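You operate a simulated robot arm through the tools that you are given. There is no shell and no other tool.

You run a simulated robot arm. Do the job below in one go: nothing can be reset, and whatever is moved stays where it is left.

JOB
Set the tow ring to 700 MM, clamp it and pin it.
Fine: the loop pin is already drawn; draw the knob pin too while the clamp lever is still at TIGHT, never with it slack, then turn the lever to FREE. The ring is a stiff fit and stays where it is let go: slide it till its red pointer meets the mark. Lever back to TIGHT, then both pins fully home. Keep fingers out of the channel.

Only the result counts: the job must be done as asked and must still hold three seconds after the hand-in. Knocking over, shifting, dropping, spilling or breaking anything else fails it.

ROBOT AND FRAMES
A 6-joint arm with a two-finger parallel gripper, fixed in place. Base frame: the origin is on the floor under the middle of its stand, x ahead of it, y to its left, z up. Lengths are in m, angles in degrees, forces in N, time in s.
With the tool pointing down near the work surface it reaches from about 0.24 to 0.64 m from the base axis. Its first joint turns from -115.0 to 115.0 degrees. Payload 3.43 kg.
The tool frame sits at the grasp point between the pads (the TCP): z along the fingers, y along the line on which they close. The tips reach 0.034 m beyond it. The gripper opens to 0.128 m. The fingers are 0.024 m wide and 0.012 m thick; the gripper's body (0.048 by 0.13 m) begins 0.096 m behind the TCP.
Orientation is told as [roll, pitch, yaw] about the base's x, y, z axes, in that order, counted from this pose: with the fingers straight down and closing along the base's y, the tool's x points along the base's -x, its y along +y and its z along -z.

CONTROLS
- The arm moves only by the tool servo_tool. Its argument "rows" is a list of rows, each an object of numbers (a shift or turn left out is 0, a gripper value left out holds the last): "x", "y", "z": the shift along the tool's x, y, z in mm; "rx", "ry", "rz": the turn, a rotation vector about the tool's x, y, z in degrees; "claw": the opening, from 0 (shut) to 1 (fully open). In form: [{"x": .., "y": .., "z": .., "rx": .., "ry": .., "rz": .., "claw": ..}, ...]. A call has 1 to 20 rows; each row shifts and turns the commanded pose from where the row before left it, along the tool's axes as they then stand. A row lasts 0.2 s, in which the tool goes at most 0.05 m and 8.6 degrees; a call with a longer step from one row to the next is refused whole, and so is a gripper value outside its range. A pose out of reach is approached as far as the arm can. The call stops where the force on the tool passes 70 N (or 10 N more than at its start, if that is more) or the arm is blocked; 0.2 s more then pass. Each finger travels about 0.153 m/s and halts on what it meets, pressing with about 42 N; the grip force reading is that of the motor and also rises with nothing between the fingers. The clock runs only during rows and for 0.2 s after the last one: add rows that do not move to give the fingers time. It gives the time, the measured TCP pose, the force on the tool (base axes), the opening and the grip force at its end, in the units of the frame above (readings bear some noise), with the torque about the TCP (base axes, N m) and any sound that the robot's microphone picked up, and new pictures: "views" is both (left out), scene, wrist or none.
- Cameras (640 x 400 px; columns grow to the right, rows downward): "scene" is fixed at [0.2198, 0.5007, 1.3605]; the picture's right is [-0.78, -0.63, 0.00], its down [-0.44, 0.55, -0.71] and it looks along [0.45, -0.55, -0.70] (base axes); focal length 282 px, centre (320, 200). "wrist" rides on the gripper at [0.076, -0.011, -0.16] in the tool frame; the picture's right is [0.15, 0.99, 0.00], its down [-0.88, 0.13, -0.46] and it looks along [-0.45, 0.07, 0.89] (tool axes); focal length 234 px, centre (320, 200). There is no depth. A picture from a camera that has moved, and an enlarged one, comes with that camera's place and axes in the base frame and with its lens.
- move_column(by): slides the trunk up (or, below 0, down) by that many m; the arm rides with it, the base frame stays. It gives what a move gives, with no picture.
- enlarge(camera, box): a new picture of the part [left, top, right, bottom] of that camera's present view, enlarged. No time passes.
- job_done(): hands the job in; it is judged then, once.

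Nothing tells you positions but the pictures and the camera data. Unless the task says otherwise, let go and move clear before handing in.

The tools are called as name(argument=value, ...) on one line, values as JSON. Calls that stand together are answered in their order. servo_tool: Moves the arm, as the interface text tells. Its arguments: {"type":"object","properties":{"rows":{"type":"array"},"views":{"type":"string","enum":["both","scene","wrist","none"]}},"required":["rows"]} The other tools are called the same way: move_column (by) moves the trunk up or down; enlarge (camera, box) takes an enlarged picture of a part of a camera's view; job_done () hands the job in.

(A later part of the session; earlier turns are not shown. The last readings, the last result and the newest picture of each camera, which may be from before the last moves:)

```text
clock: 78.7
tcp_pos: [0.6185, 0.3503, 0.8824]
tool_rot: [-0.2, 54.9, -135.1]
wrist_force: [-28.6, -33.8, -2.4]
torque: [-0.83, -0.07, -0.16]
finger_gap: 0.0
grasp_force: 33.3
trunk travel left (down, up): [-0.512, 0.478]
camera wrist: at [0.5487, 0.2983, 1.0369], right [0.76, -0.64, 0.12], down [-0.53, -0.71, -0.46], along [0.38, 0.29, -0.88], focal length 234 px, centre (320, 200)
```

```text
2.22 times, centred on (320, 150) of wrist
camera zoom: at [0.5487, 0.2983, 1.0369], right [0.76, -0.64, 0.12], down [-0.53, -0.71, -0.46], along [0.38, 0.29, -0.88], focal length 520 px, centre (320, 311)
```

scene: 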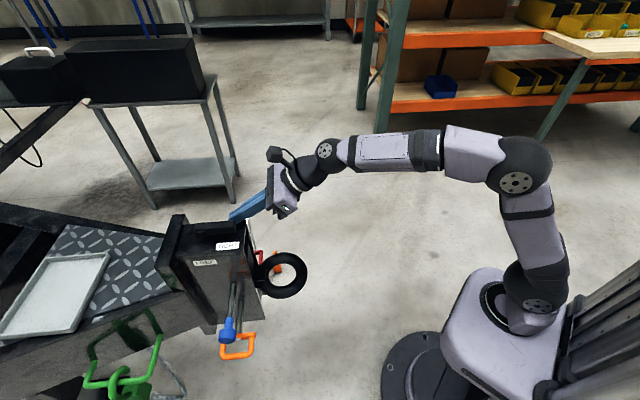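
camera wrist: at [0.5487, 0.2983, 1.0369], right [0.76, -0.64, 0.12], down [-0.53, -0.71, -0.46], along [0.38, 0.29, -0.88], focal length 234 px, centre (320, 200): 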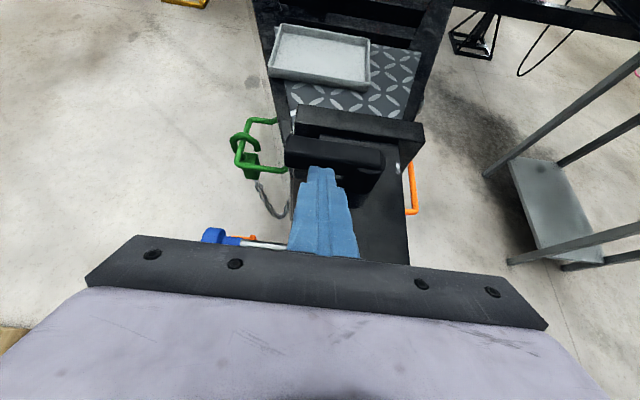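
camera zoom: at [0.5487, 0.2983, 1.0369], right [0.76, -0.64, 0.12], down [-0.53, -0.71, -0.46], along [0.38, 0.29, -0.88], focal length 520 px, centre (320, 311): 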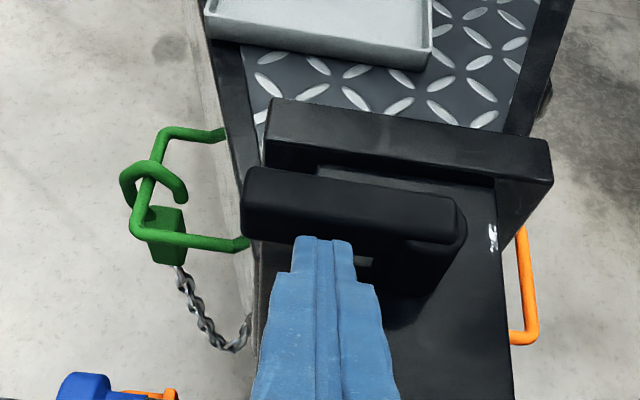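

The lever is at its FREE stop (44 N reaction, parallel to the rear flange). I'll back off and rise, roll the tool for the ring grip, and move in front of the ring.

servo_tool(rows=[{"x": -4.3, "z": -6.1}, {"x": -5, "z": -7}, {"x": 28.7, "z": -20}, {"x": 28.7, "z": -20}, {"x": -23.8, "y": 7.5, "z": -34.2}, {"x": -23.8, "y": 7.5, "z": -34.2}, {"x": -23.8, "y": 7.5, "z": -34.2}, {"x": -23.8, "y": 7.5, "z": -34.2}, {"x": -23.8, "y": 7.5, "z": -34.2}, {"x": -23.8, "y": 7.5, "z": -34.2}, {}], views="both")

enlarge(camera="wrist", box=[240, 20, 440, 180])

```text
clock: 81.1
tcp_pos: [0.4636, 0.1347, 0.954]
tool_rot: [0.0, 55.0, -135.0]
wrist_force: [-0.2, 0.2, 0.2]
torque: [0.0, -0.01, -0.01]
finger_gap: 0.0
grasp_force: 33.0
trunk travel left (down, up): [-0.512, 0.478]
camera wrist: at [0.395, 0.0816, 1.1062], right [0.76, -0.64, 0.12], down [-0.53, -0.71, -0.46], along [0.38, 0.29, -0.88], focal length 234 px, centre (320, 200)
```

scene: 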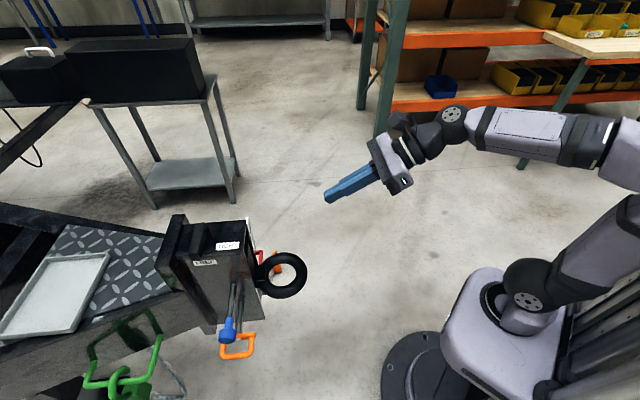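
wrist: 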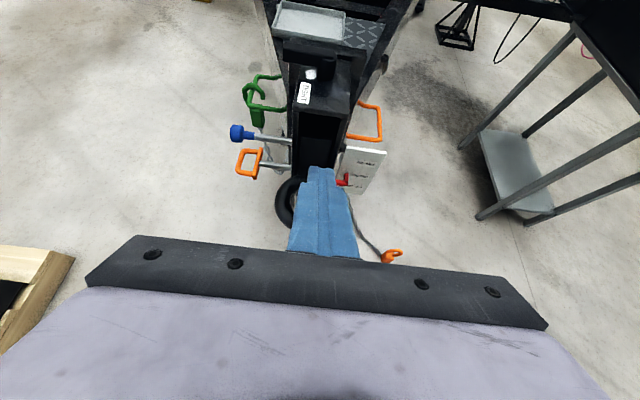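

```text
2.50 times, centred on (340, 100) of wrist
camera zoom: at [0.395, 0.0816, 1.1062], right [0.76, -0.64, 0.12], down [-0.53, -0.71, -0.46], along [0.38, 0.29, -0.88], focal length 585 px, centre (270, 450)
```

zoom: 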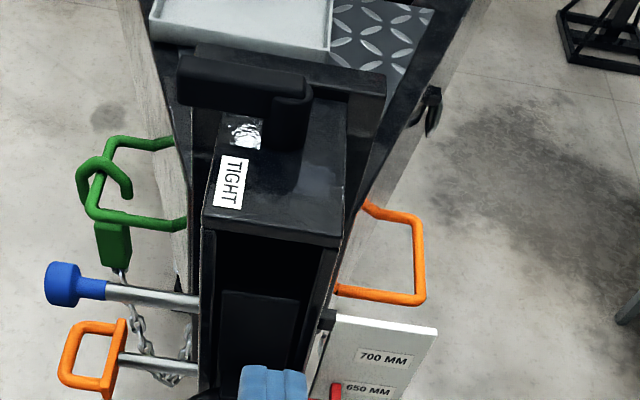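

The lever stays at FREE. Next I'll roll the tool, open the fingers and lower to the ring's level for a look at the pointer and plate.

servo_tool(rows=[{"rz": -8.2, "claw": 0.55}, {"rz": -8.2}, {"rz": -8.2}, {"rz": -8.2}, {"rz": -8.2}, {"rz": -8.2}, {"rz": -8.2}, {"rz": -8.2}, {"rz": -8.2}, {"rz": -8.2}, {"rz": -8}, {}], views="none")

move_column(by=-0.235)

servo_tool(rows=[{}], views="both")

enlarge(camera="wrist", box=[200, 0, 440, 240])

```text
clock: 83.7
tcp_pos: [0.465, 0.1346, 0.9538]
tool_rot: [55.0, -0.1, -45.0]
wrist_force: [0.1, 0.5, -1.6]
torque: [0.02, 0.03, -0.02]
finger_gap: 0.0705
grasp_force: 0.0
trunk travel left (down, up): [-0.512, 0.478]
```

```text
clock: 86.1
tcp_pos: [0.465, 0.1355, 0.7197]
tool_rot: [54.9, 0.1, -45.0]
wrist_force: [0.3, 0.2, 0.0]
torque: [-0.03, 0.03, -0.02]
finger_gap: 0.0703
grasp_force: 0.0
trunk travel left (down, up): [-0.277, 0.713]
```

```text
clock: 86.5
tcp_pos: [0.4646, 0.1364, 0.7184]
tool_rot: [55.0, 0.2, -45.0]
wrist_force: [0.4, 0.5, 0.5]
torque: [-0.02, 0.0, -0.01]
finger_gap: 0.0705
grasp_force: 0.2
trunk travel left (down, up): [-0.277, 0.713]
camera wrist: at [0.3141, 0.0928, 0.8011], right [0.3, 0.5, 0.81], down [0.41, -0.83, 0.37], along [0.86, 0.22, -0.46], focal length 234 px, centre (320, 200)
```

scene: 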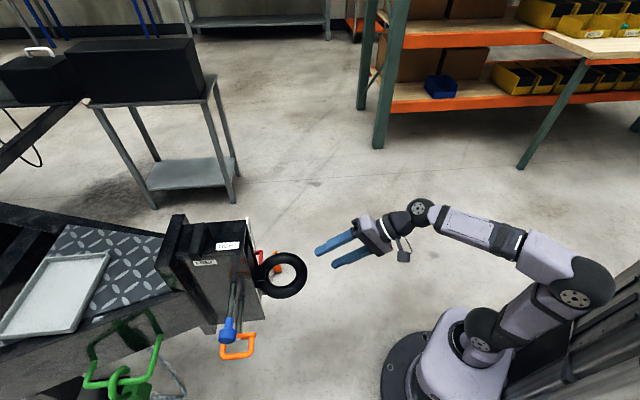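
wrist: 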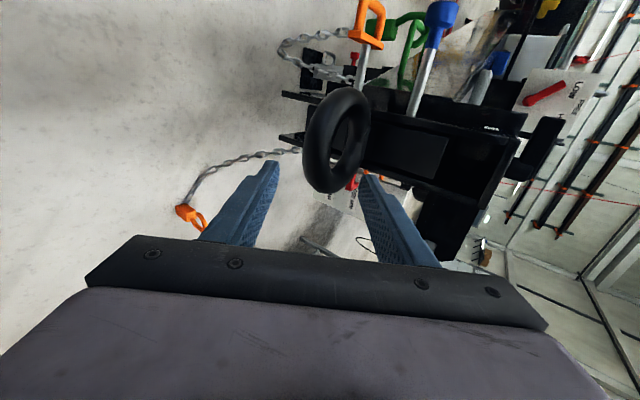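

```text
1.67 times, centred on (320, 120) of wrist
camera zoom: at [0.3141, 0.0928, 0.8011], right [0.3, 0.5, 0.81], down [0.41, -0.83, 0.37], along [0.86, 0.22, -0.46], focal length 390 px, centre (320, 333)
```

zoom: 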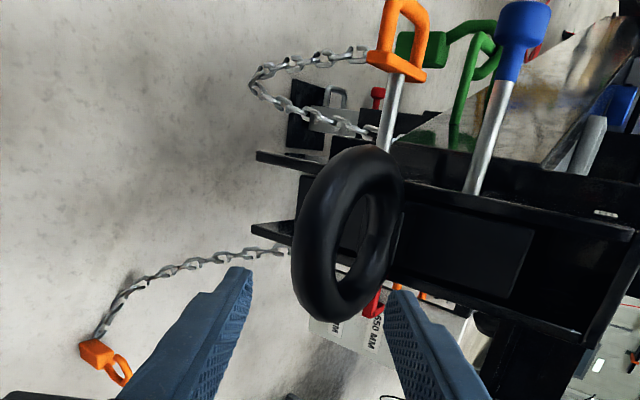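

The ring's front tube lies between the finger lines, at about z=0.65. I'm advancing 115 mm to straddle it.

servo_tool(rows=[{"x": 3, "y": -4, "z": 25}, {"z": 30}, {"z": 30}, {"z": 20}, {"z": 10}, {}], views="both")

enlarge(camera="wrist", box=[200, 0, 440, 240])

enlarge(camera="scene", box=[220, 220, 360, 340])

```text
clock: 87.9
tcp_pos: [0.5273, 0.2008, 0.6501]
tool_rot: [55.0, 0.0, -45.1]
wrist_force: [0.2, 0.0, -0.9]
torque: [0.02, 0.01, 0.0]
finger_gap: 0.07
grasp_force: 0.1
trunk travel left (down, up): [-0.277, 0.713]
camera wrist: at [0.3766, 0.1604, 0.7321], right [0.3, 0.5, 0.81], down [0.41, -0.83, 0.37], along [0.86, 0.22, -0.46], focal length 234 px, centre (320, 200)
```

scene: 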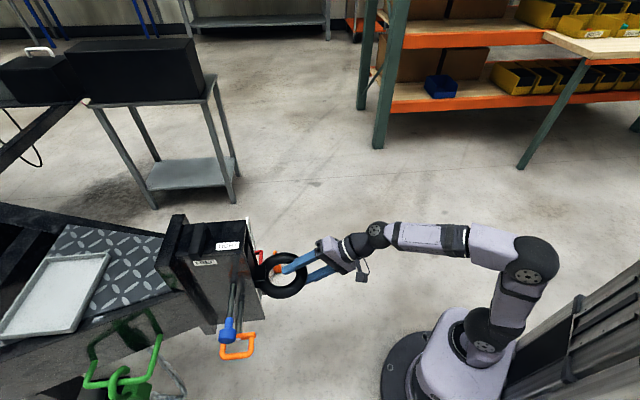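
wrist: 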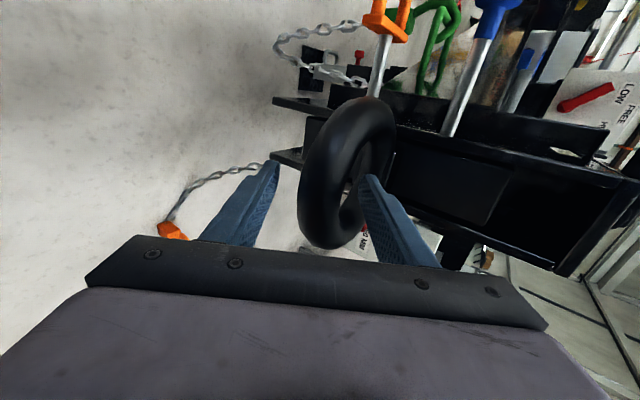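

```text
1.67 times, centred on (320, 120) of wrist
camera zoom: at [0.3766, 0.1604, 0.7321], right [0.3, 0.5, 0.81], down [0.41, -0.83, 0.37], along [0.86, 0.22, -0.46], focal length 390 px, centre (320, 333)
```

zoom: 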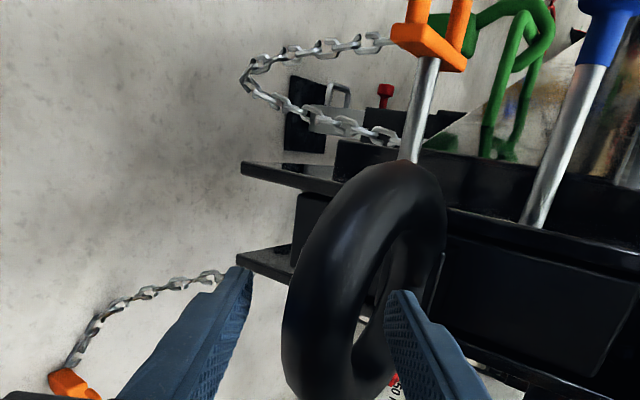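

```text
3.33 times, centred on (290, 280) of scene
camera zoom: at [0.2198, 0.5007, 1.3605], right [-0.78, -0.63, 0.0], down [-0.44, 0.55, -0.71], along [0.45, -0.55, -0.7], focal length 940 px, centre (420, -67)
```

zoom: 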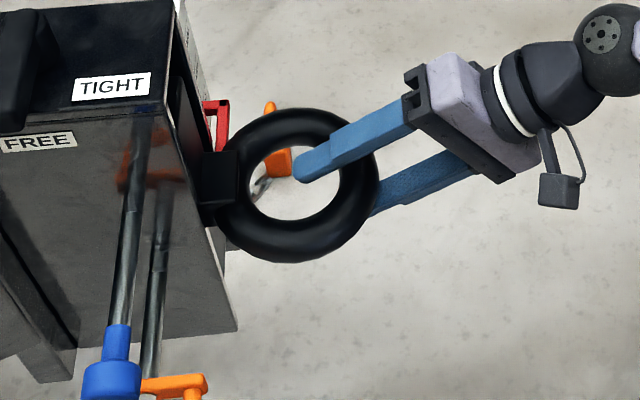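

The fingers straddle the ring's front tube. Closing the grip.

servo_tool(rows=[{"claw": 0.0}, {}, {}], views="wrist")

enlarge(camera="wrist", box=[260, 60, 460, 260])

```text
clock: 88.7
tcp_pos: [0.5275, 0.2045, 0.6503]
tool_rot: [55.1, 0.0, -45.0]
wrist_force: [6.3, 7.1, 2.6]
torque: [0.75, 0.22, -0.37]
finger_gap: 0.0372
grasp_force: 45.2
trunk travel left (down, up): [-0.277, 0.713]
camera wrist: at [0.3768, 0.1607, 0.7327], right [0.3, 0.5, 0.81], down [0.41, -0.83, 0.37], along [0.86, 0.22, -0.46], focal length 234 px, centre (320, 200)
```

wrist: 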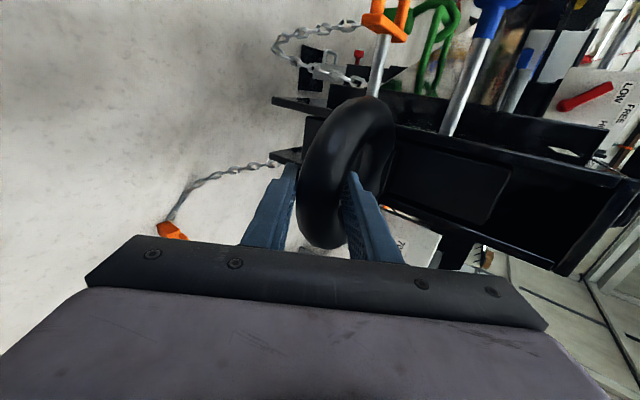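

```text
2.00 times, centred on (360, 160) of wrist
camera zoom: at [0.3768, 0.1607, 0.7327], right [0.3, 0.5, 0.81], down [0.41, -0.83, 0.37], along [0.86, 0.22, -0.46], focal length 468 px, centre (240, 280)
```

zoom: 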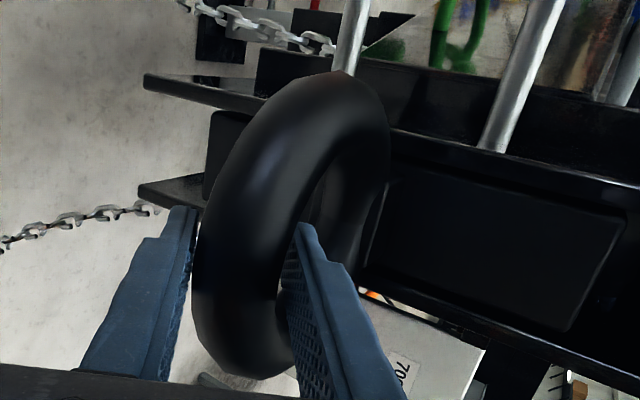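

Gripped. I'm lifting in small increments.

servo_tool(rows=[{"y": 4.1, "z": -2.9}, {"y": 4.1, "z": -2.9}], views="none")

servo_tool(rows=[{"y": 4.1, "z": -2.9}, {"y": 4.1, "z": -2.9}, {"y": 4.1, "z": -2.9}], views="both")

enlarge(camera="scene", box=[220, 220, 360, 340])

```text
clock: 89.3
tcp_pos: [0.5276, 0.2029, 0.6508]
tool_rot: [54.1, 0.4, -44.9]
wrist_force: [6.1, 5.7, -30.7]
torque: [0.16, -0.22, -0.8]
finger_gap: 0.037
grasp_force: 45.1
trunk travel left (down, up): [-0.277, 0.713]
```

```text
clock: 90.1
tcp_pos: [0.528, 0.2028, 0.6674]
tool_rot: [54.2, 0.5, -44.9]
wrist_force: [2.9, 0.3, -33.6]
torque: [0.59, 0.15, 0.42]
finger_gap: 0.037
grasp_force: 45.3
trunk travel left (down, up): [-0.277, 0.713]
camera wrist: at [0.378, 0.1605, 0.7514], right [0.31, 0.51, 0.8], down [0.42, -0.83, 0.36], along [0.85, 0.22, -0.47], focal length 234 px, centre (320, 200)
```

scene: 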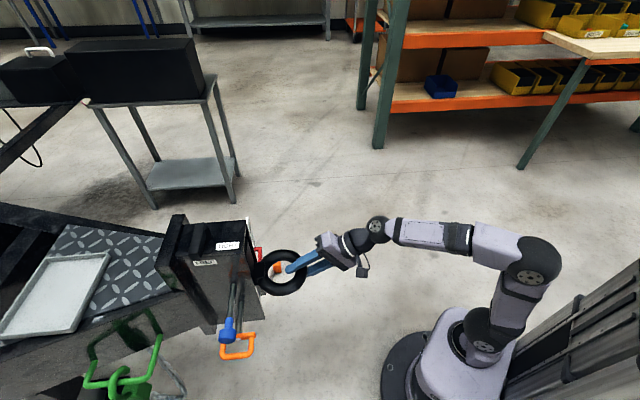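
wrist: 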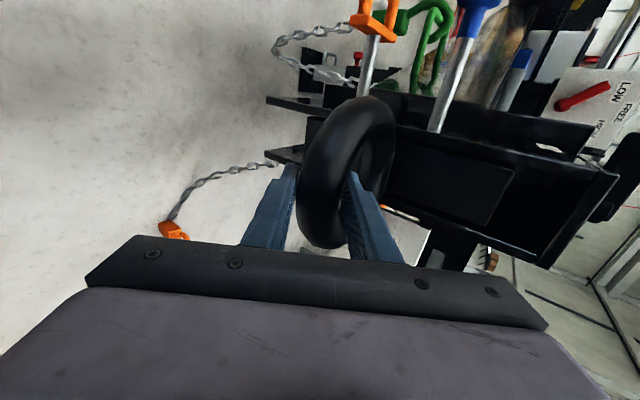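

```text
3.33 times, centred on (290, 280) of scene
camera zoom: at [0.2198, 0.5007, 1.3605], right [-0.78, -0.63, 0.0], down [-0.44, 0.55, -0.71], along [0.45, -0.55, -0.7], focal length 940 px, centre (420, -67)
```

zoom: 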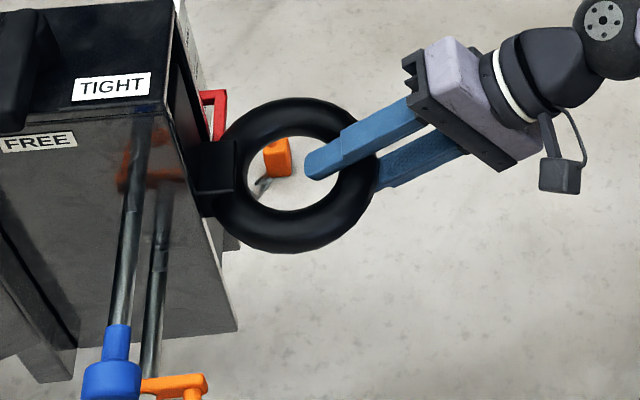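

The ring is rising with about 33 N of friction. I'll lift further, staying short of the mark.

servo_tool(rows=[{"y": 5.7, "z": -4}, {"y": 5.7, "z": -4}, {"y": 5.7, "z": -4}], views="both")

enlarge(camera="wrist", box=[300, 140, 480, 270])

enlarge(camera="scene", box=[220, 220, 320, 300])

```text
clock: 90.9
tcp_pos: [0.5269, 0.203, 0.687]
tool_rot: [54.2, 0.5, -44.9]
wrist_force: [-1.8, -4.8, -32.9]
torque: [0.43, -0.11, -0.08]
finger_gap: 0.0369
grasp_force: 45.0
trunk travel left (down, up): [-0.277, 0.713]
camera wrist: at [0.378, 0.1605, 0.7724], right [0.31, 0.51, 0.8], down [0.42, -0.83, 0.36], along [0.85, 0.22, -0.47], focal length 234 px, centre (320, 200)
```

scene: 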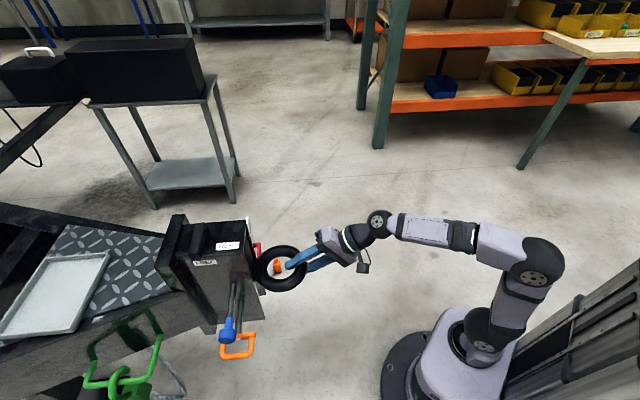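
wrist: 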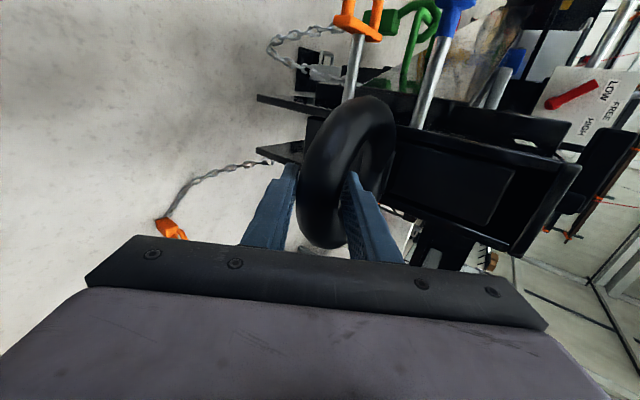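

```text
3.08 times, centred on (390, 205) of wrist
camera zoom: at [0.378, 0.1605, 0.7724], right [0.31, 0.51, 0.8], down [0.42, -0.83, 0.36], along [0.85, 0.22, -0.47], focal length 720 px, centre (105, 185)
```

zoom: 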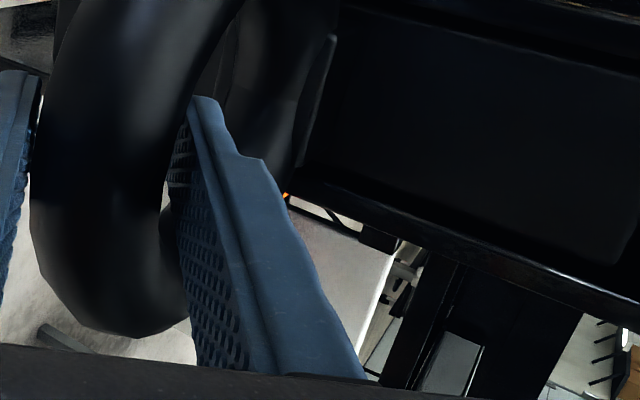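

```text
5.00 times, centred on (270, 260) of scene
camera zoom: at [0.2198, 0.5007, 1.3605], right [-0.78, -0.63, 0.0], down [-0.44, 0.55, -0.71], along [0.45, -0.55, -0.7], focal length 1410 px, centre (570, -100)
```

zoom: 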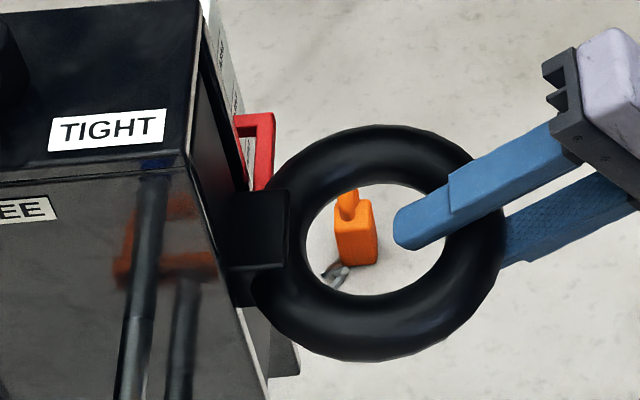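

servo_tool(rows=[{"y": 4.1, "z": -2.9}, {"y": 4.1, "z": -2.9}, {}], views="none")

```text
clock: 91.7
tcp_pos: [0.5281, 0.202, 0.6991]
tool_rot: [54.3, 0.5, -44.9]
wrist_force: [-3.6, -2.4, -28.9]
torque: [0.49, 0.2, 0.15]
finger_gap: 0.0368
grasp_force: 44.9
trunk travel left (down, up): [-0.277, 0.713]
```

The ring is up about 49 mm. I'll relax the load, open the fingers, and back out to inspect the pointer.

servo_tool(rows=[{"y": -2.9, "z": 2}, {"y": -2.9, "z": 2}, {}], views="none")

servo_tool(rows=[{"claw": 0.5}, {}, {"z": -20}, {"z": -30}, {"z": -35}, {"z": -35}, {}], views="both")

```text
clock: 92.5
tcp_pos: [0.5268, 0.2027, 0.6991]
tool_rot: [55.1, 0.2, -45.0]
wrist_force: [-7.7, -3.8, -10.0]
torque: [0.8, 0.51, 0.26]
finger_gap: 0.0371
grasp_force: 44.5
trunk travel left (down, up): [-0.277, 0.713]
```

```text
clock: 94.1
tcp_pos: [0.4578, 0.1332, 0.7685]
tool_rot: [55.0, 0.1, -45.0]
wrist_force: [0.6, 0.6, -0.5]
torque: [0.0, 0.0, 0.01]
finger_gap: 0.0645
grasp_force: 0.0
trunk travel left (down, up): [-0.277, 0.713]
camera wrist: at [0.3074, 0.0904, 0.8504], right [0.3, 0.5, 0.81], down [0.41, -0.83, 0.37], along [0.86, 0.22, -0.46], focal length 234 px, centre (320, 200)
```

scene: 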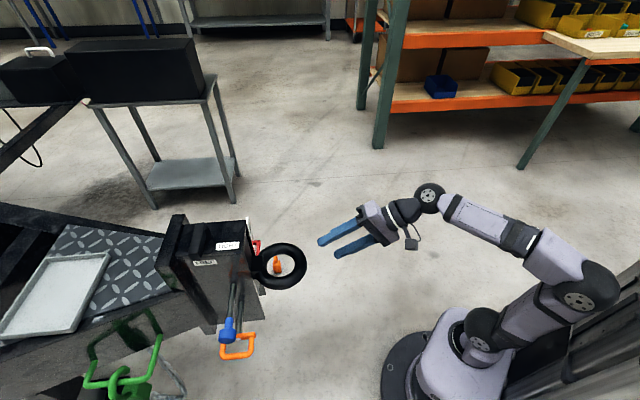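
wrist: 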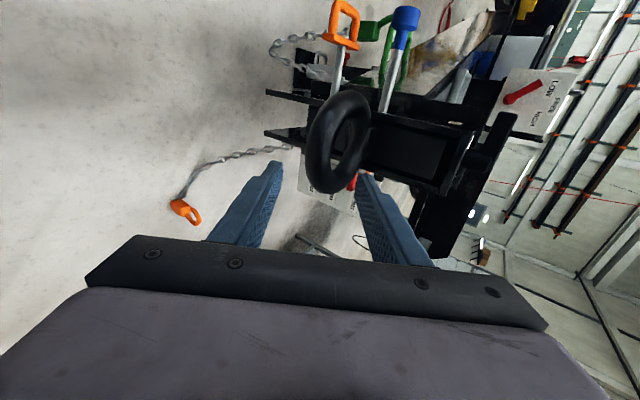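

I'm moving to look at the scale plate from the front, at pointer height, with the fingers closed so they don't block the view.

servo_tool(rows=[{"ry": 6.55, "rz": -4.59, "claw": 0}, {"ry": 6.55, "rz": -4.59}, {"ry": 6.55, "rz": -4.59}, {"x": -22.5, "y": -29.5, "z": 14.5}, {"x": -22.5, "y": -29.5, "z": 14.5}, {"x": -22.5, "y": -29.5, "z": 14.5}, {"x": -22.5, "y": -29.5, "z": 14.5}, {}], views="wrist")

enlarge(camera="wrist", box=[320, 60, 520, 240])

```text
clock: 95.9
tcp_pos: [0.5351, 0.0809, 0.6363]
tool_rot: [54.9, 0.0, -20.9]
wrist_force: [-0.3, -0.1, -0.4]
torque: [-0.01, -0.01, 0.02]
finger_gap: 0.0
grasp_force: 32.6
trunk travel left (down, up): [-0.277, 0.713]
camera wrist: at [0.4156, -0.0189, 0.7188], right [0.07, 0.58, 0.81], down [0.72, -0.59, 0.37], along [0.7, 0.56, -0.46], focal length 234 px, centre (320, 200)
```

wrist: 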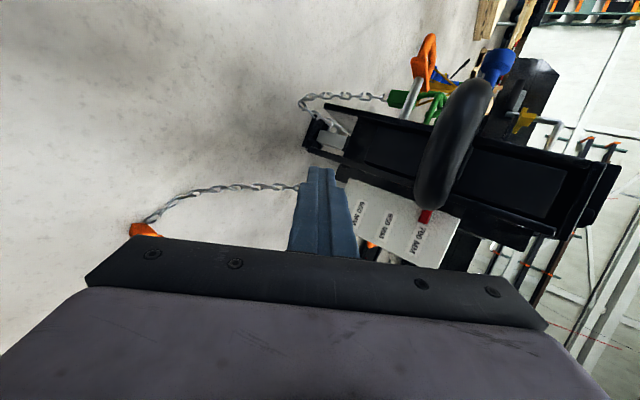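

```text
2.22 times, centred on (420, 150) of wrist
camera zoom: at [0.4156, -0.0189, 0.7188], right [0.07, 0.58, 0.81], down [0.72, -0.59, 0.37], along [0.7, 0.56, -0.46], focal length 520 px, centre (98, 311)
```

zoom: 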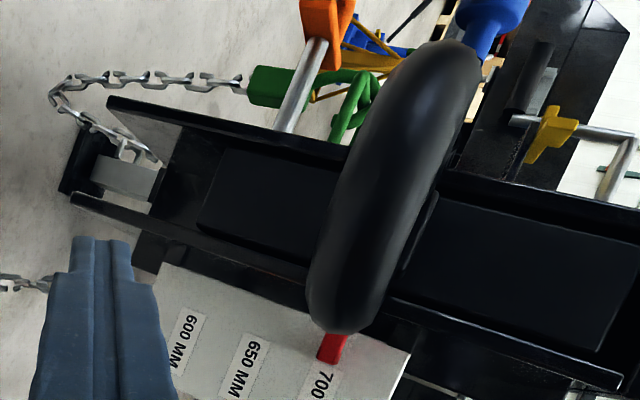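

enlarge(camera="wrist", box=[350, 170, 480, 270])

enlarge(camera="wrist", box=[400, 195, 460, 245])

```text
4.00 times, centred on (415, 220) of wrist
camera zoom: at [0.4156, -0.0189, 0.7188], right [0.07, 0.58, 0.81], down [0.72, -0.59, 0.37], along [0.7, 0.56, -0.46], focal length 937 px, centre (-60, 120)
```

zoom: 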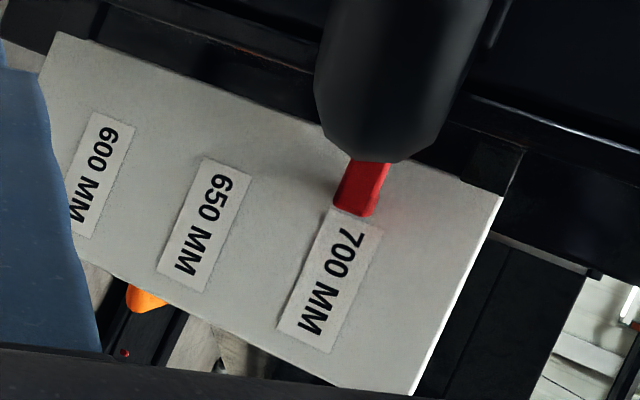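

```text
8.00 times, centred on (430, 220) of wrist
camera zoom: at [0.4156, -0.0189, 0.7188], right [0.07, 0.58, 0.81], down [0.72, -0.59, 0.37], along [0.7, 0.56, -0.46], focal length 1873 px, centre (-560, 40)
```

zoom: 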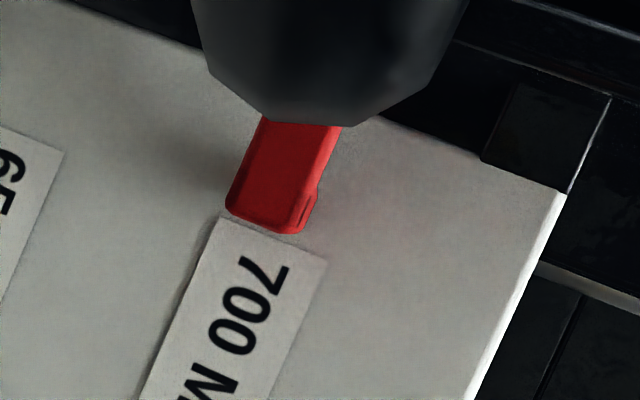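

The pointer is about 2 mm below the centre of the 700 MM label. I'll regrip the ring and nudge it up by that amount.

servo_tool(rows=[{"x": 22.5, "y": 29.5, "z": -14.5}, {"x": 22.5, "y": 29.5, "z": -14.5}, {"x": 22.5, "y": 29.5, "z": -14.5}, {"x": 22.5, "y": 29.5, "z": -14.5}, {"ry": -6.55, "rz": 4.59, "claw": 0.55}, {"ry": -6.55, "rz": 4.59}, {"ry": -6.55, "rz": 4.59}, {}], views="none")

servo_tool(rows=[{"z": 30}, {"z": 30}, {"z": 30}, {"z": 20}, {"z": 10}, {}], views="wrist")

```text
clock: 97.7
tcp_pos: [0.4584, 0.1324, 0.7681]
tool_rot: [55.0, 0.1, -45.1]
wrist_force: [0.3, 0.2, 0.3]
torque: [0.0, 0.0, 0.01]
finger_gap: 0.0707
grasp_force: 0.0
trunk travel left (down, up): [-0.277, 0.713]
```

```text
clock: 99.1
tcp_pos: [0.5281, 0.2036, 0.6983]
tool_rot: [55.0, 0.1, -45.0]
wrist_force: [-0.5, 0.5, 0.1]
torque: [0.03, -0.02, -0.02]
finger_gap: 0.0703
grasp_force: 0.1
trunk travel left (down, up): [-0.277, 0.713]
camera wrist: at [0.3769, 0.1598, 0.7808], right [0.3, 0.5, 0.81], down [0.41, -0.83, 0.37], along [0.86, 0.22, -0.46], focal length 234 px, centre (320, 200)
```

wrist: 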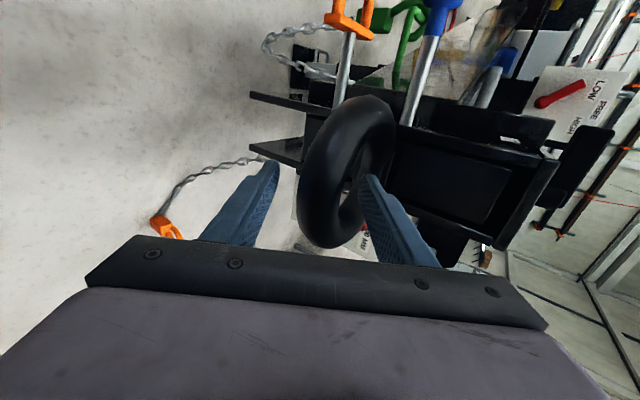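

servo_tool(rows=[{"claw": 0.0}, {}, {}, {}], views="none")

servo_tool(rows=[{}], views="none")

servo_tool(rows=[{}], views="none")

```text
clock: 100.1
tcp_pos: [0.5275, 0.2025, 0.6994]
tool_rot: [55.0, 0.1, -45.0]
wrist_force: [4.5, 4.0, 0.8]
torque: [0.34, -0.12, 0.02]
finger_gap: 0.037
grasp_force: 45.1
trunk travel left (down, up): [-0.277, 0.713]
```

```text
clock: 100.5
tcp_pos: [0.528, 0.2019, 0.6993]
tool_rot: [55.0, 0.1, -45.1]
wrist_force: [5.6, 5.9, 2.5]
torque: [0.34, -0.05, 0.13]
finger_gap: 0.0369
grasp_force: 45.2
trunk travel left (down, up): [-0.277, 0.713]
```

```text
clock: 100.9
tcp_pos: [0.5277, 0.2016, 0.6991]
tool_rot: [55.1, 0.1, -44.9]
wrist_force: [5.8, 5.4, 1.9]
torque: [0.33, -0.05, 0.11]
finger_gap: 0.0367
grasp_force: 44.9
trunk travel left (down, up): [-0.277, 0.713]
```

servo_tool(rows=[{"y": 1.64, "z": -1.15}, {"y": 1.64, "z": -1.15}, {"y": 1.64, "z": -1.15}, {"y": 1.64, "z": -1.15}, {}], views="none")

servo_tool(rows=[{"y": 0.82, "z": -0.57}, {"y": 0.82, "z": -0.57}, {}], views="none")

```text
clock: 102.1
tcp_pos: [0.5274, 0.2022, 0.6991]
tool_rot: [54.2, 0.3, -44.9]
wrist_force: [-0.2, 0.5, -30.5]
torque: [-0.33, -0.63, -0.25]
finger_gap: 0.0371
grasp_force: 44.8
trunk travel left (down, up): [-0.277, 0.713]
```

```text
clock: 102.9
tcp_pos: [0.5274, 0.202, 0.7001]
tool_rot: [54.1, 0.4, -45.0]
wrist_force: [-1.1, -0.5, -32.3]
torque: [0.01, -0.36, -0.07]
finger_gap: 0.0369
grasp_force: 45.4
trunk travel left (down, up): [-0.277, 0.713]
```

servo_tool(rows=[{"y": 0.82, "z": -0.57}, {}], views="none")

servo_tool(rows=[{}], views="none")

```text
clock: 103.5
tcp_pos: [0.5275, 0.2013, 0.7008]
tool_rot: [54.1, 0.3, -44.9]
wrist_force: [-1.5, 1.4, -33.9]
torque: [-0.02, -0.53, -0.19]
finger_gap: 0.0373
grasp_force: 44.6
trunk travel left (down, up): [-0.277, 0.713]
```

```text
clock: 103.9
tcp_pos: [0.527, 0.202, 0.7032]
tool_rot: [54.1, 0.4, -44.9]
wrist_force: [-2.5, 1.5, -33.9]
torque: [-0.02, -0.34, 0.02]
finger_gap: 0.0373
grasp_force: 45.0
trunk travel left (down, up): [-0.277, 0.713]
```

servo_tool(rows=[{}], views="none")

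servo_tool(rows=[{}], views="none")

```text
clock: 104.3
tcp_pos: [0.5283, 0.2026, 0.701]
tool_rot: [54.1, 0.5, -44.8]
wrist_force: [-1.8, 0.4, -33.9]
torque: [-0.02, -0.31, 0.06]
finger_gap: 0.0369
grasp_force: 45.0
trunk travel left (down, up): [-0.277, 0.713]
```

```text
clock: 104.7
tcp_pos: [0.5286, 0.2037, 0.7011]
tool_rot: [54.1, 0.4, -44.9]
wrist_force: [-2.5, 0.9, -33.2]
torque: [0.01, -0.31, 0.14]
finger_gap: 0.0367
grasp_force: 45.6
trunk travel left (down, up): [-0.277, 0.713]
```

The ring is up by about 2 mm. I'll relax, release, and go look again.

servo_tool(rows=[{"y": -3.3, "z": 2.3}, {"y": -3.3, "z": 2.3}, {"y": -0.8, "z": 0.6}, {}], views="none")

servo_tool(rows=[{"claw": 0.5}, {}, {"z": -20}, {"z": -30}, {"z": -35}, {"z": -35}, {"ry": 6.55, "rz": -4.59, "claw": 0}, {"ry": 6.55, "rz": -4.59}, {"ry": 6.55, "rz": -4.59}, {"x": -22.5, "y": -29.5, "z": 14.5}, {"x": -22.5, "y": -29.5, "z": 14.5}, {"x": -22.5, "y": -29.5, "z": 14.5}, {"x": -22.5, "y": -33, "z": 17}, {}], views="wrist")

enlarge(camera="wrist", box=[400, 190, 460, 240])

enlarge(camera="wrist", box=[350, 160, 480, 260])

```text
clock: 105.7
tcp_pos: [0.5276, 0.2021, 0.7019]
tool_rot: [55.0, 0.2, -45.0]
wrist_force: [-8.5, -3.8, -6.4]
torque: [0.58, 0.44, 0.57]
finger_gap: 0.0367
grasp_force: 45.6
trunk travel left (down, up): [-0.277, 0.713]
```

```text
clock: 108.7
tcp_pos: [0.5343, 0.0819, 0.6343]
tool_rot: [55.0, 0.0, -20.9]
wrist_force: [0.4, 0.3, -0.3]
torque: [0.0, 0.02, 0.02]
finger_gap: 0.0
grasp_force: 33.2
trunk travel left (down, up): [-0.277, 0.713]
camera wrist: at [0.4145, -0.0188, 0.7169], right [0.07, 0.58, 0.81], down [0.72, -0.59, 0.37], along [0.7, 0.56, -0.46], focal length 234 px, centre (320, 200)
```

wrist: 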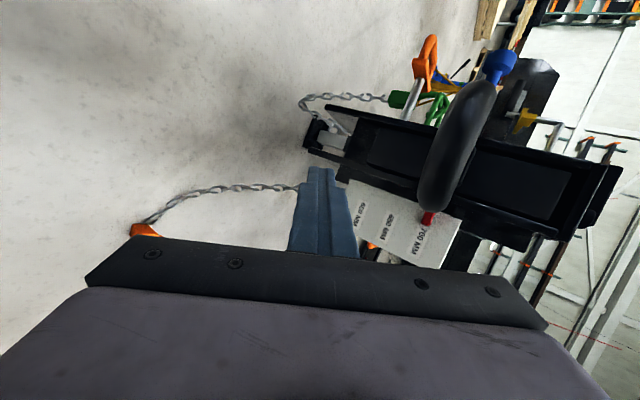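

```text
8.00 times, centred on (430, 215) of wrist
camera zoom: at [0.4145, -0.0188, 0.7169], right [0.07, 0.58, 0.81], down [0.72, -0.59, 0.37], along [0.7, 0.56, -0.46], focal length 1873 px, centre (-560, 80)
```

zoom: 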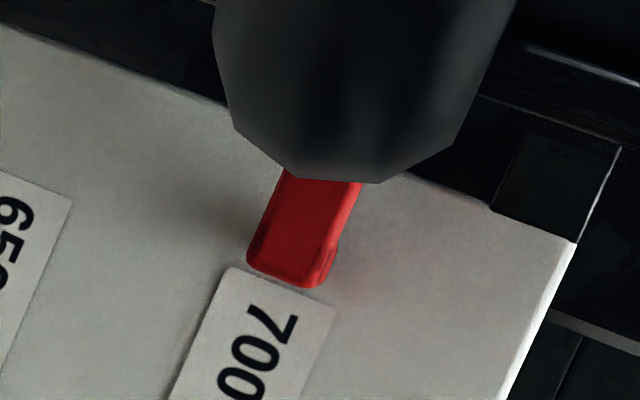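

```text
4.00 times, centred on (415, 210) of wrist
camera zoom: at [0.4145, -0.0188, 0.7169], right [0.07, 0.58, 0.81], down [0.72, -0.59, 0.37], along [0.7, 0.56, -0.46], focal length 937 px, centre (-60, 160)
```

zoom: 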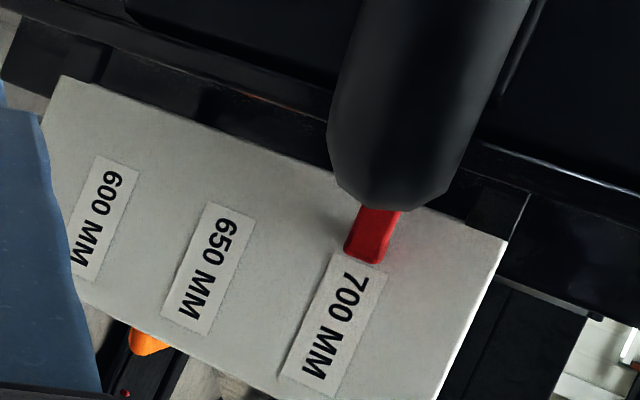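

The pointer now sits centred on the 700 MM label (z≈0.700). Next is the lever back to TIGHT: I'll rise, restore the camera-above orientation, and go over to the rear side of the lever bar.

move_column(by=0.2)

servo_tool(rows=[{"y": 35.5, "z": -24.9}, {"y": 35.5, "z": -24.9}, {"y": 35.5, "z": -24.9}, {"ry": -6.55, "rz": 4.59}, {"ry": -6.55, "rz": 4.59}, {"ry": -6.55, "rz": 4.59}, {"rz": 8.2}, {"rz": 8.2}, {"rz": 8.2}, {"rz": 8.2}, {"rz": 8.2}, {"rz": 8.2}, {"rz": 8.2}, {"rz": 8.2}, {"rz": 8.2}, {"rz": 8.2}, {"rz": 8}, {}], views="wrist")

```text
clock: 110.9
tcp_pos: [0.5342, 0.0819, 0.8354]
tool_rot: [55.1, 0.1, -21.0]
wrist_force: [-0.4, 0.4, -0.1]
torque: [0.0, 0.0, 0.03]
finger_gap: 0.0
grasp_force: 33.0
trunk travel left (down, up): [-0.477, 0.513]
```

```text
clock: 114.7
tcp_pos: [0.5349, 0.0812, 0.9657]
tool_rot: [-0.4, 55.0, -135.1]
wrist_force: [0.5, 0.2, 0.4]
torque: [-0.02, -0.03, 0.02]
finger_gap: 0.0
grasp_force: 32.9
trunk travel left (down, up): [-0.477, 0.513]
camera wrist: at [0.4649, 0.0283, 1.1186], right [0.76, -0.64, 0.12], down [-0.53, -0.71, -0.46], along [0.38, 0.29, -0.88], focal length 234 px, centre (320, 200)
```

wrist: 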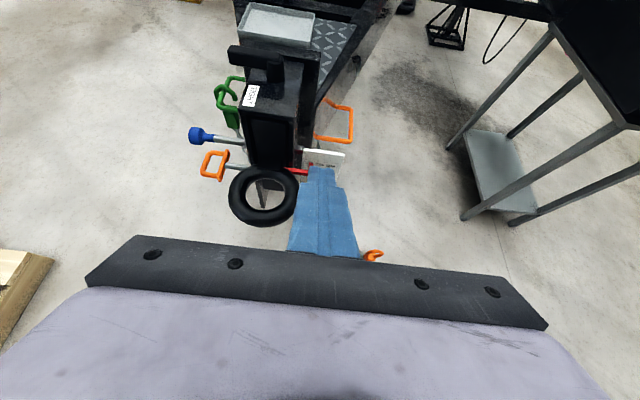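

servo_tool(rows=[{"x": 22.8, "y": -19.2, "z": 32.6}, {"x": 22.8, "y": -19.2, "z": 32.6}, {"x": 22.8, "y": -19.2, "z": 32.6}, {"x": 22.8, "y": -19.2, "z": 32.6}, {"x": 22.8, "y": -19.2, "z": 32.6}, {"x": 22.8, "y": -19.2, "z": 32.6}, {"x": 22.8, "y": -19.2, "z": 32.6}, {"x": 22.8, "y": -19.2, "z": 32.6}, {}], views="both")

enlarge(camera="wrist", box=[220, 80, 420, 260])

enlarge(camera="scene", box=[140, 160, 280, 280])

```text
clock: 116.7
tcp_pos: [0.6479, 0.4132, 0.9609]
tool_rot: [-0.2, 54.9, -135.1]
wrist_force: [-1.0, 0.5, -0.9]
torque: [0.03, -0.02, 0.02]
finger_gap: 0.0001
grasp_force: 33.3
out of reach, approached as far as the arm can: row 8
trunk travel left (down, up): [-0.477, 0.513]
camera wrist: at [0.5786, 0.3619, 1.1144], right [0.76, -0.64, 0.12], down [-0.53, -0.71, -0.46], along [0.38, 0.28, -0.88], focal length 234 px, centre (320, 200)
```

scene: 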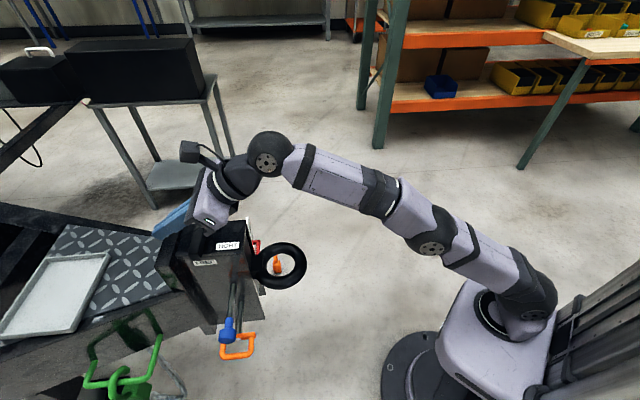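
wrist: 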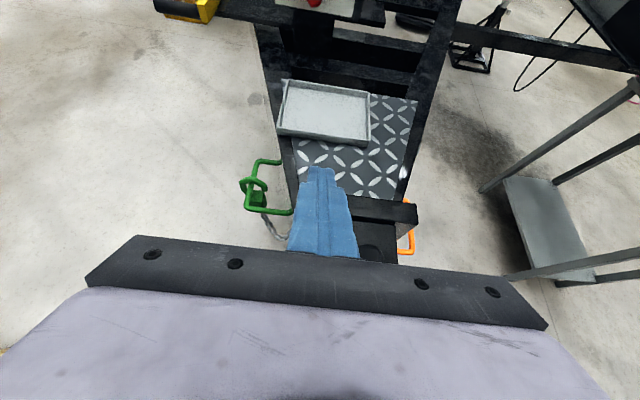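

```text
2.22 times, centred on (320, 170) of wrist
camera zoom: at [0.5786, 0.3619, 1.1144], right [0.76, -0.64, 0.12], down [-0.53, -0.71, -0.46], along [0.38, 0.28, -0.88], focal length 520 px, centre (320, 267)
```

zoom: 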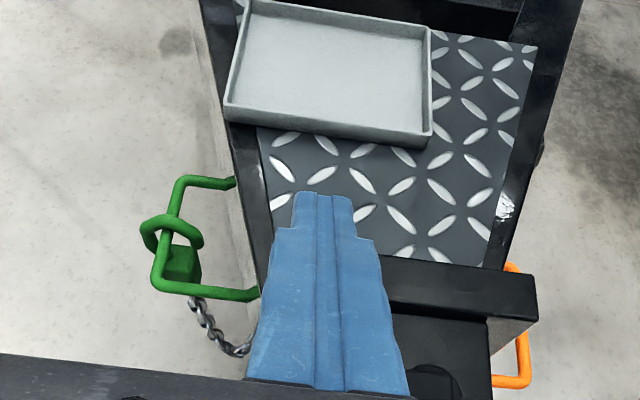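

```text
3.33 times, centred on (210, 220) of scene
camera zoom: at [0.2198, 0.5007, 1.3605], right [-0.78, -0.63, 0.0], down [-0.44, 0.55, -0.71], along [0.45, -0.55, -0.7], focal length 940 px, centre (687, 133)
```

zoom: 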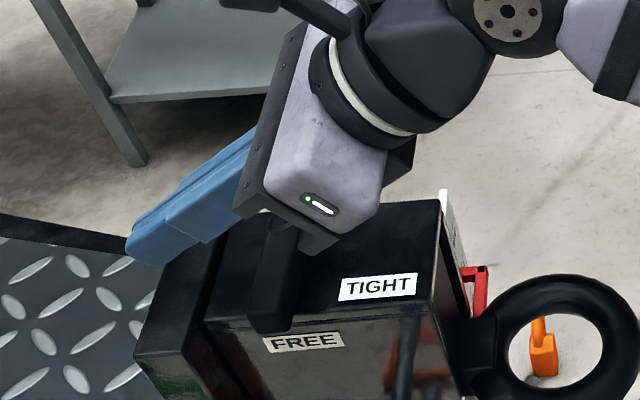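

The fist is above the bar's rear side. The flange behind tops out at z≈0.851, so there's room. I'm lowering to just below the bar's top.

servo_tool(rows=[{"x": -17.4, "z": 13.6}, {"x": -17.4, "z": 13.6}, {"x": -17.4, "z": 13.6}, {}], views="both")

enlarge(camera="scene", box=[140, 180, 280, 300])

enlarge(camera="wrist", box=[220, 80, 420, 260])

```text
clock: 117.7
tcp_pos: [0.6485, 0.4153, 0.8982]
tool_rot: [-0.1, 54.9, -135.0]
wrist_force: [0.2, 0.1, -0.8]
torque: [-0.03, 0.0, 0.02]
finger_gap: 0.0001
grasp_force: 33.2
trunk travel left (down, up): [-0.477, 0.513]
camera wrist: at [0.5799, 0.3627, 1.05], right [0.76, -0.64, 0.12], down [-0.53, -0.71, -0.46], along [0.38, 0.29, -0.88], focal length 234 px, centre (320, 200)
```

scene: 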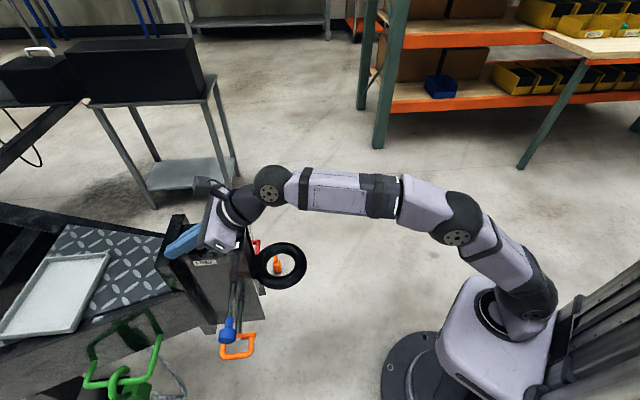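
wrist: 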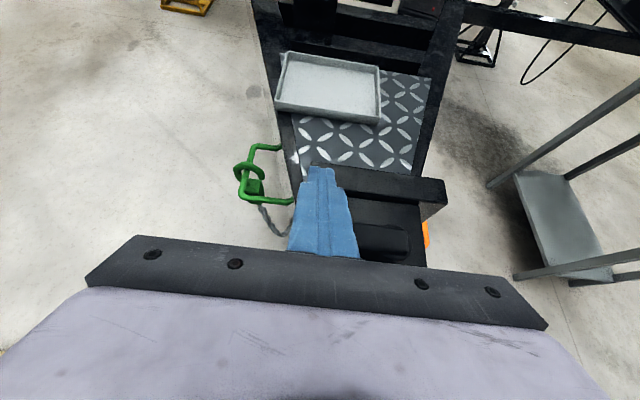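

```text
3.33 times, centred on (210, 240) of scene
camera zoom: at [0.2198, 0.5007, 1.3605], right [-0.78, -0.63, 0.0], down [-0.44, 0.55, -0.71], along [0.45, -0.55, -0.7], focal length 940 px, centre (687, 67)
```

zoom: 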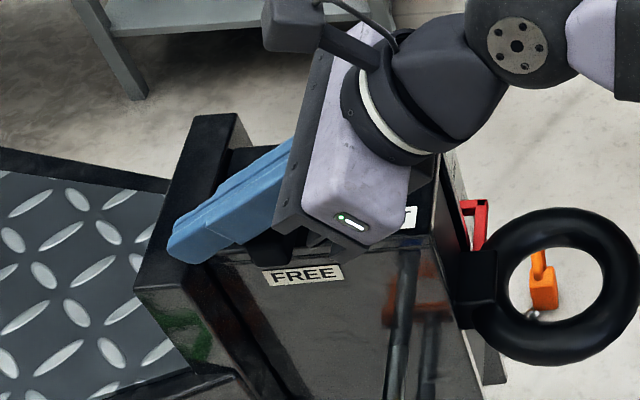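

```text
2.22 times, centred on (320, 170) of wrist
camera zoom: at [0.5799, 0.3627, 1.05], right [0.76, -0.64, 0.12], down [-0.53, -0.71, -0.46], along [0.38, 0.29, -0.88], focal length 520 px, centre (320, 267)
```

zoom: 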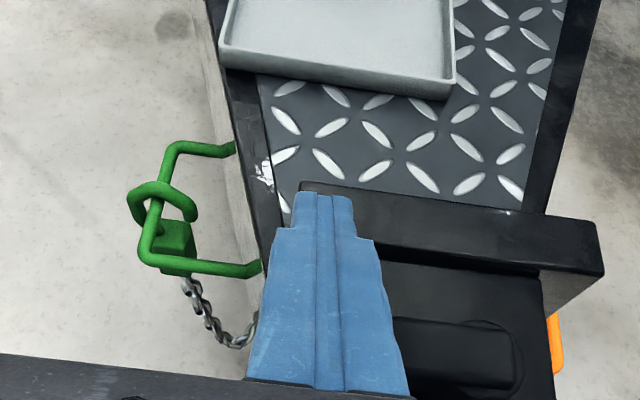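

servo_tool(rows=[{"x": -9.6, "y": 2, "z": -8.5}, {"x": -7.9, "y": -1, "z": -11.3}], views="both")

enlarge(camera="wrist", box=[220, 80, 420, 260])

enlarge(camera="scene", box=[140, 180, 280, 300])

```text
clock: 118.3
tcp_pos: [0.6326, 0.3947, 0.8954]
tool_rot: [0.0, 55.1, -135.0]
wrist_force: [0.6, 0.0, 4.6]
torque: [-0.04, -0.01, -0.05]
finger_gap: 0.0
grasp_force: 33.3
trunk travel left (down, up): [-0.477, 0.513]
camera wrist: at [0.5622, 0.3422, 1.0485], right [0.76, -0.64, 0.12], down [-0.53, -0.71, -0.46], along [0.38, 0.29, -0.88], focal length 234 px, centre (320, 200)
```

scene: 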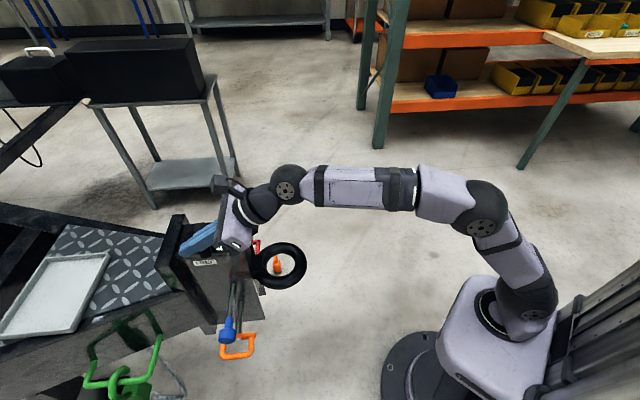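
wrist: 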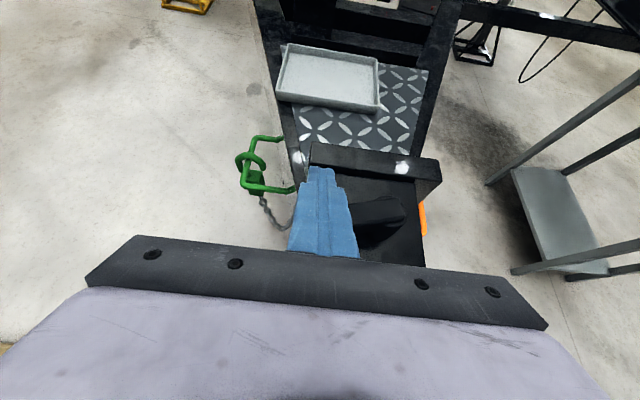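

```text
2.22 times, centred on (320, 170) of wrist
camera zoom: at [0.5622, 0.3422, 1.0485], right [0.76, -0.64, 0.12], down [-0.53, -0.71, -0.46], along [0.38, 0.29, -0.88], focal length 520 px, centre (320, 267)
```

zoom: 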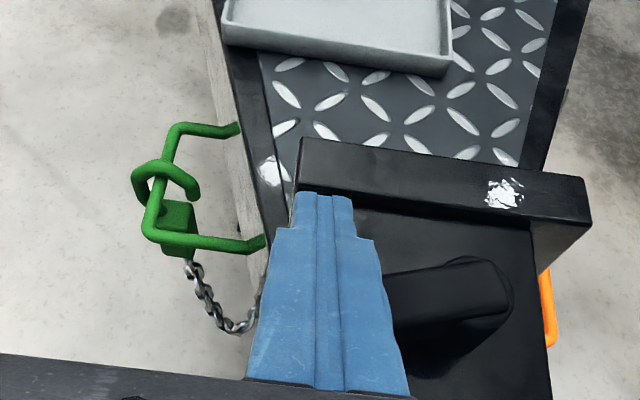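

```text
3.33 times, centred on (210, 240) of scene
camera zoom: at [0.2198, 0.5007, 1.3605], right [-0.78, -0.63, 0.0], down [-0.44, 0.55, -0.71], along [0.45, -0.55, -0.7], focal length 940 px, centre (687, 67)
```

zoom: 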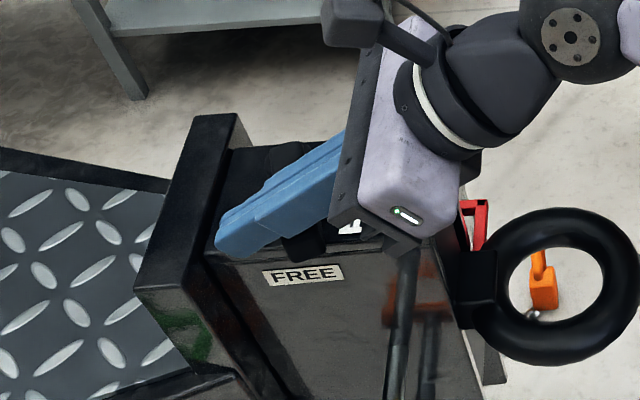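

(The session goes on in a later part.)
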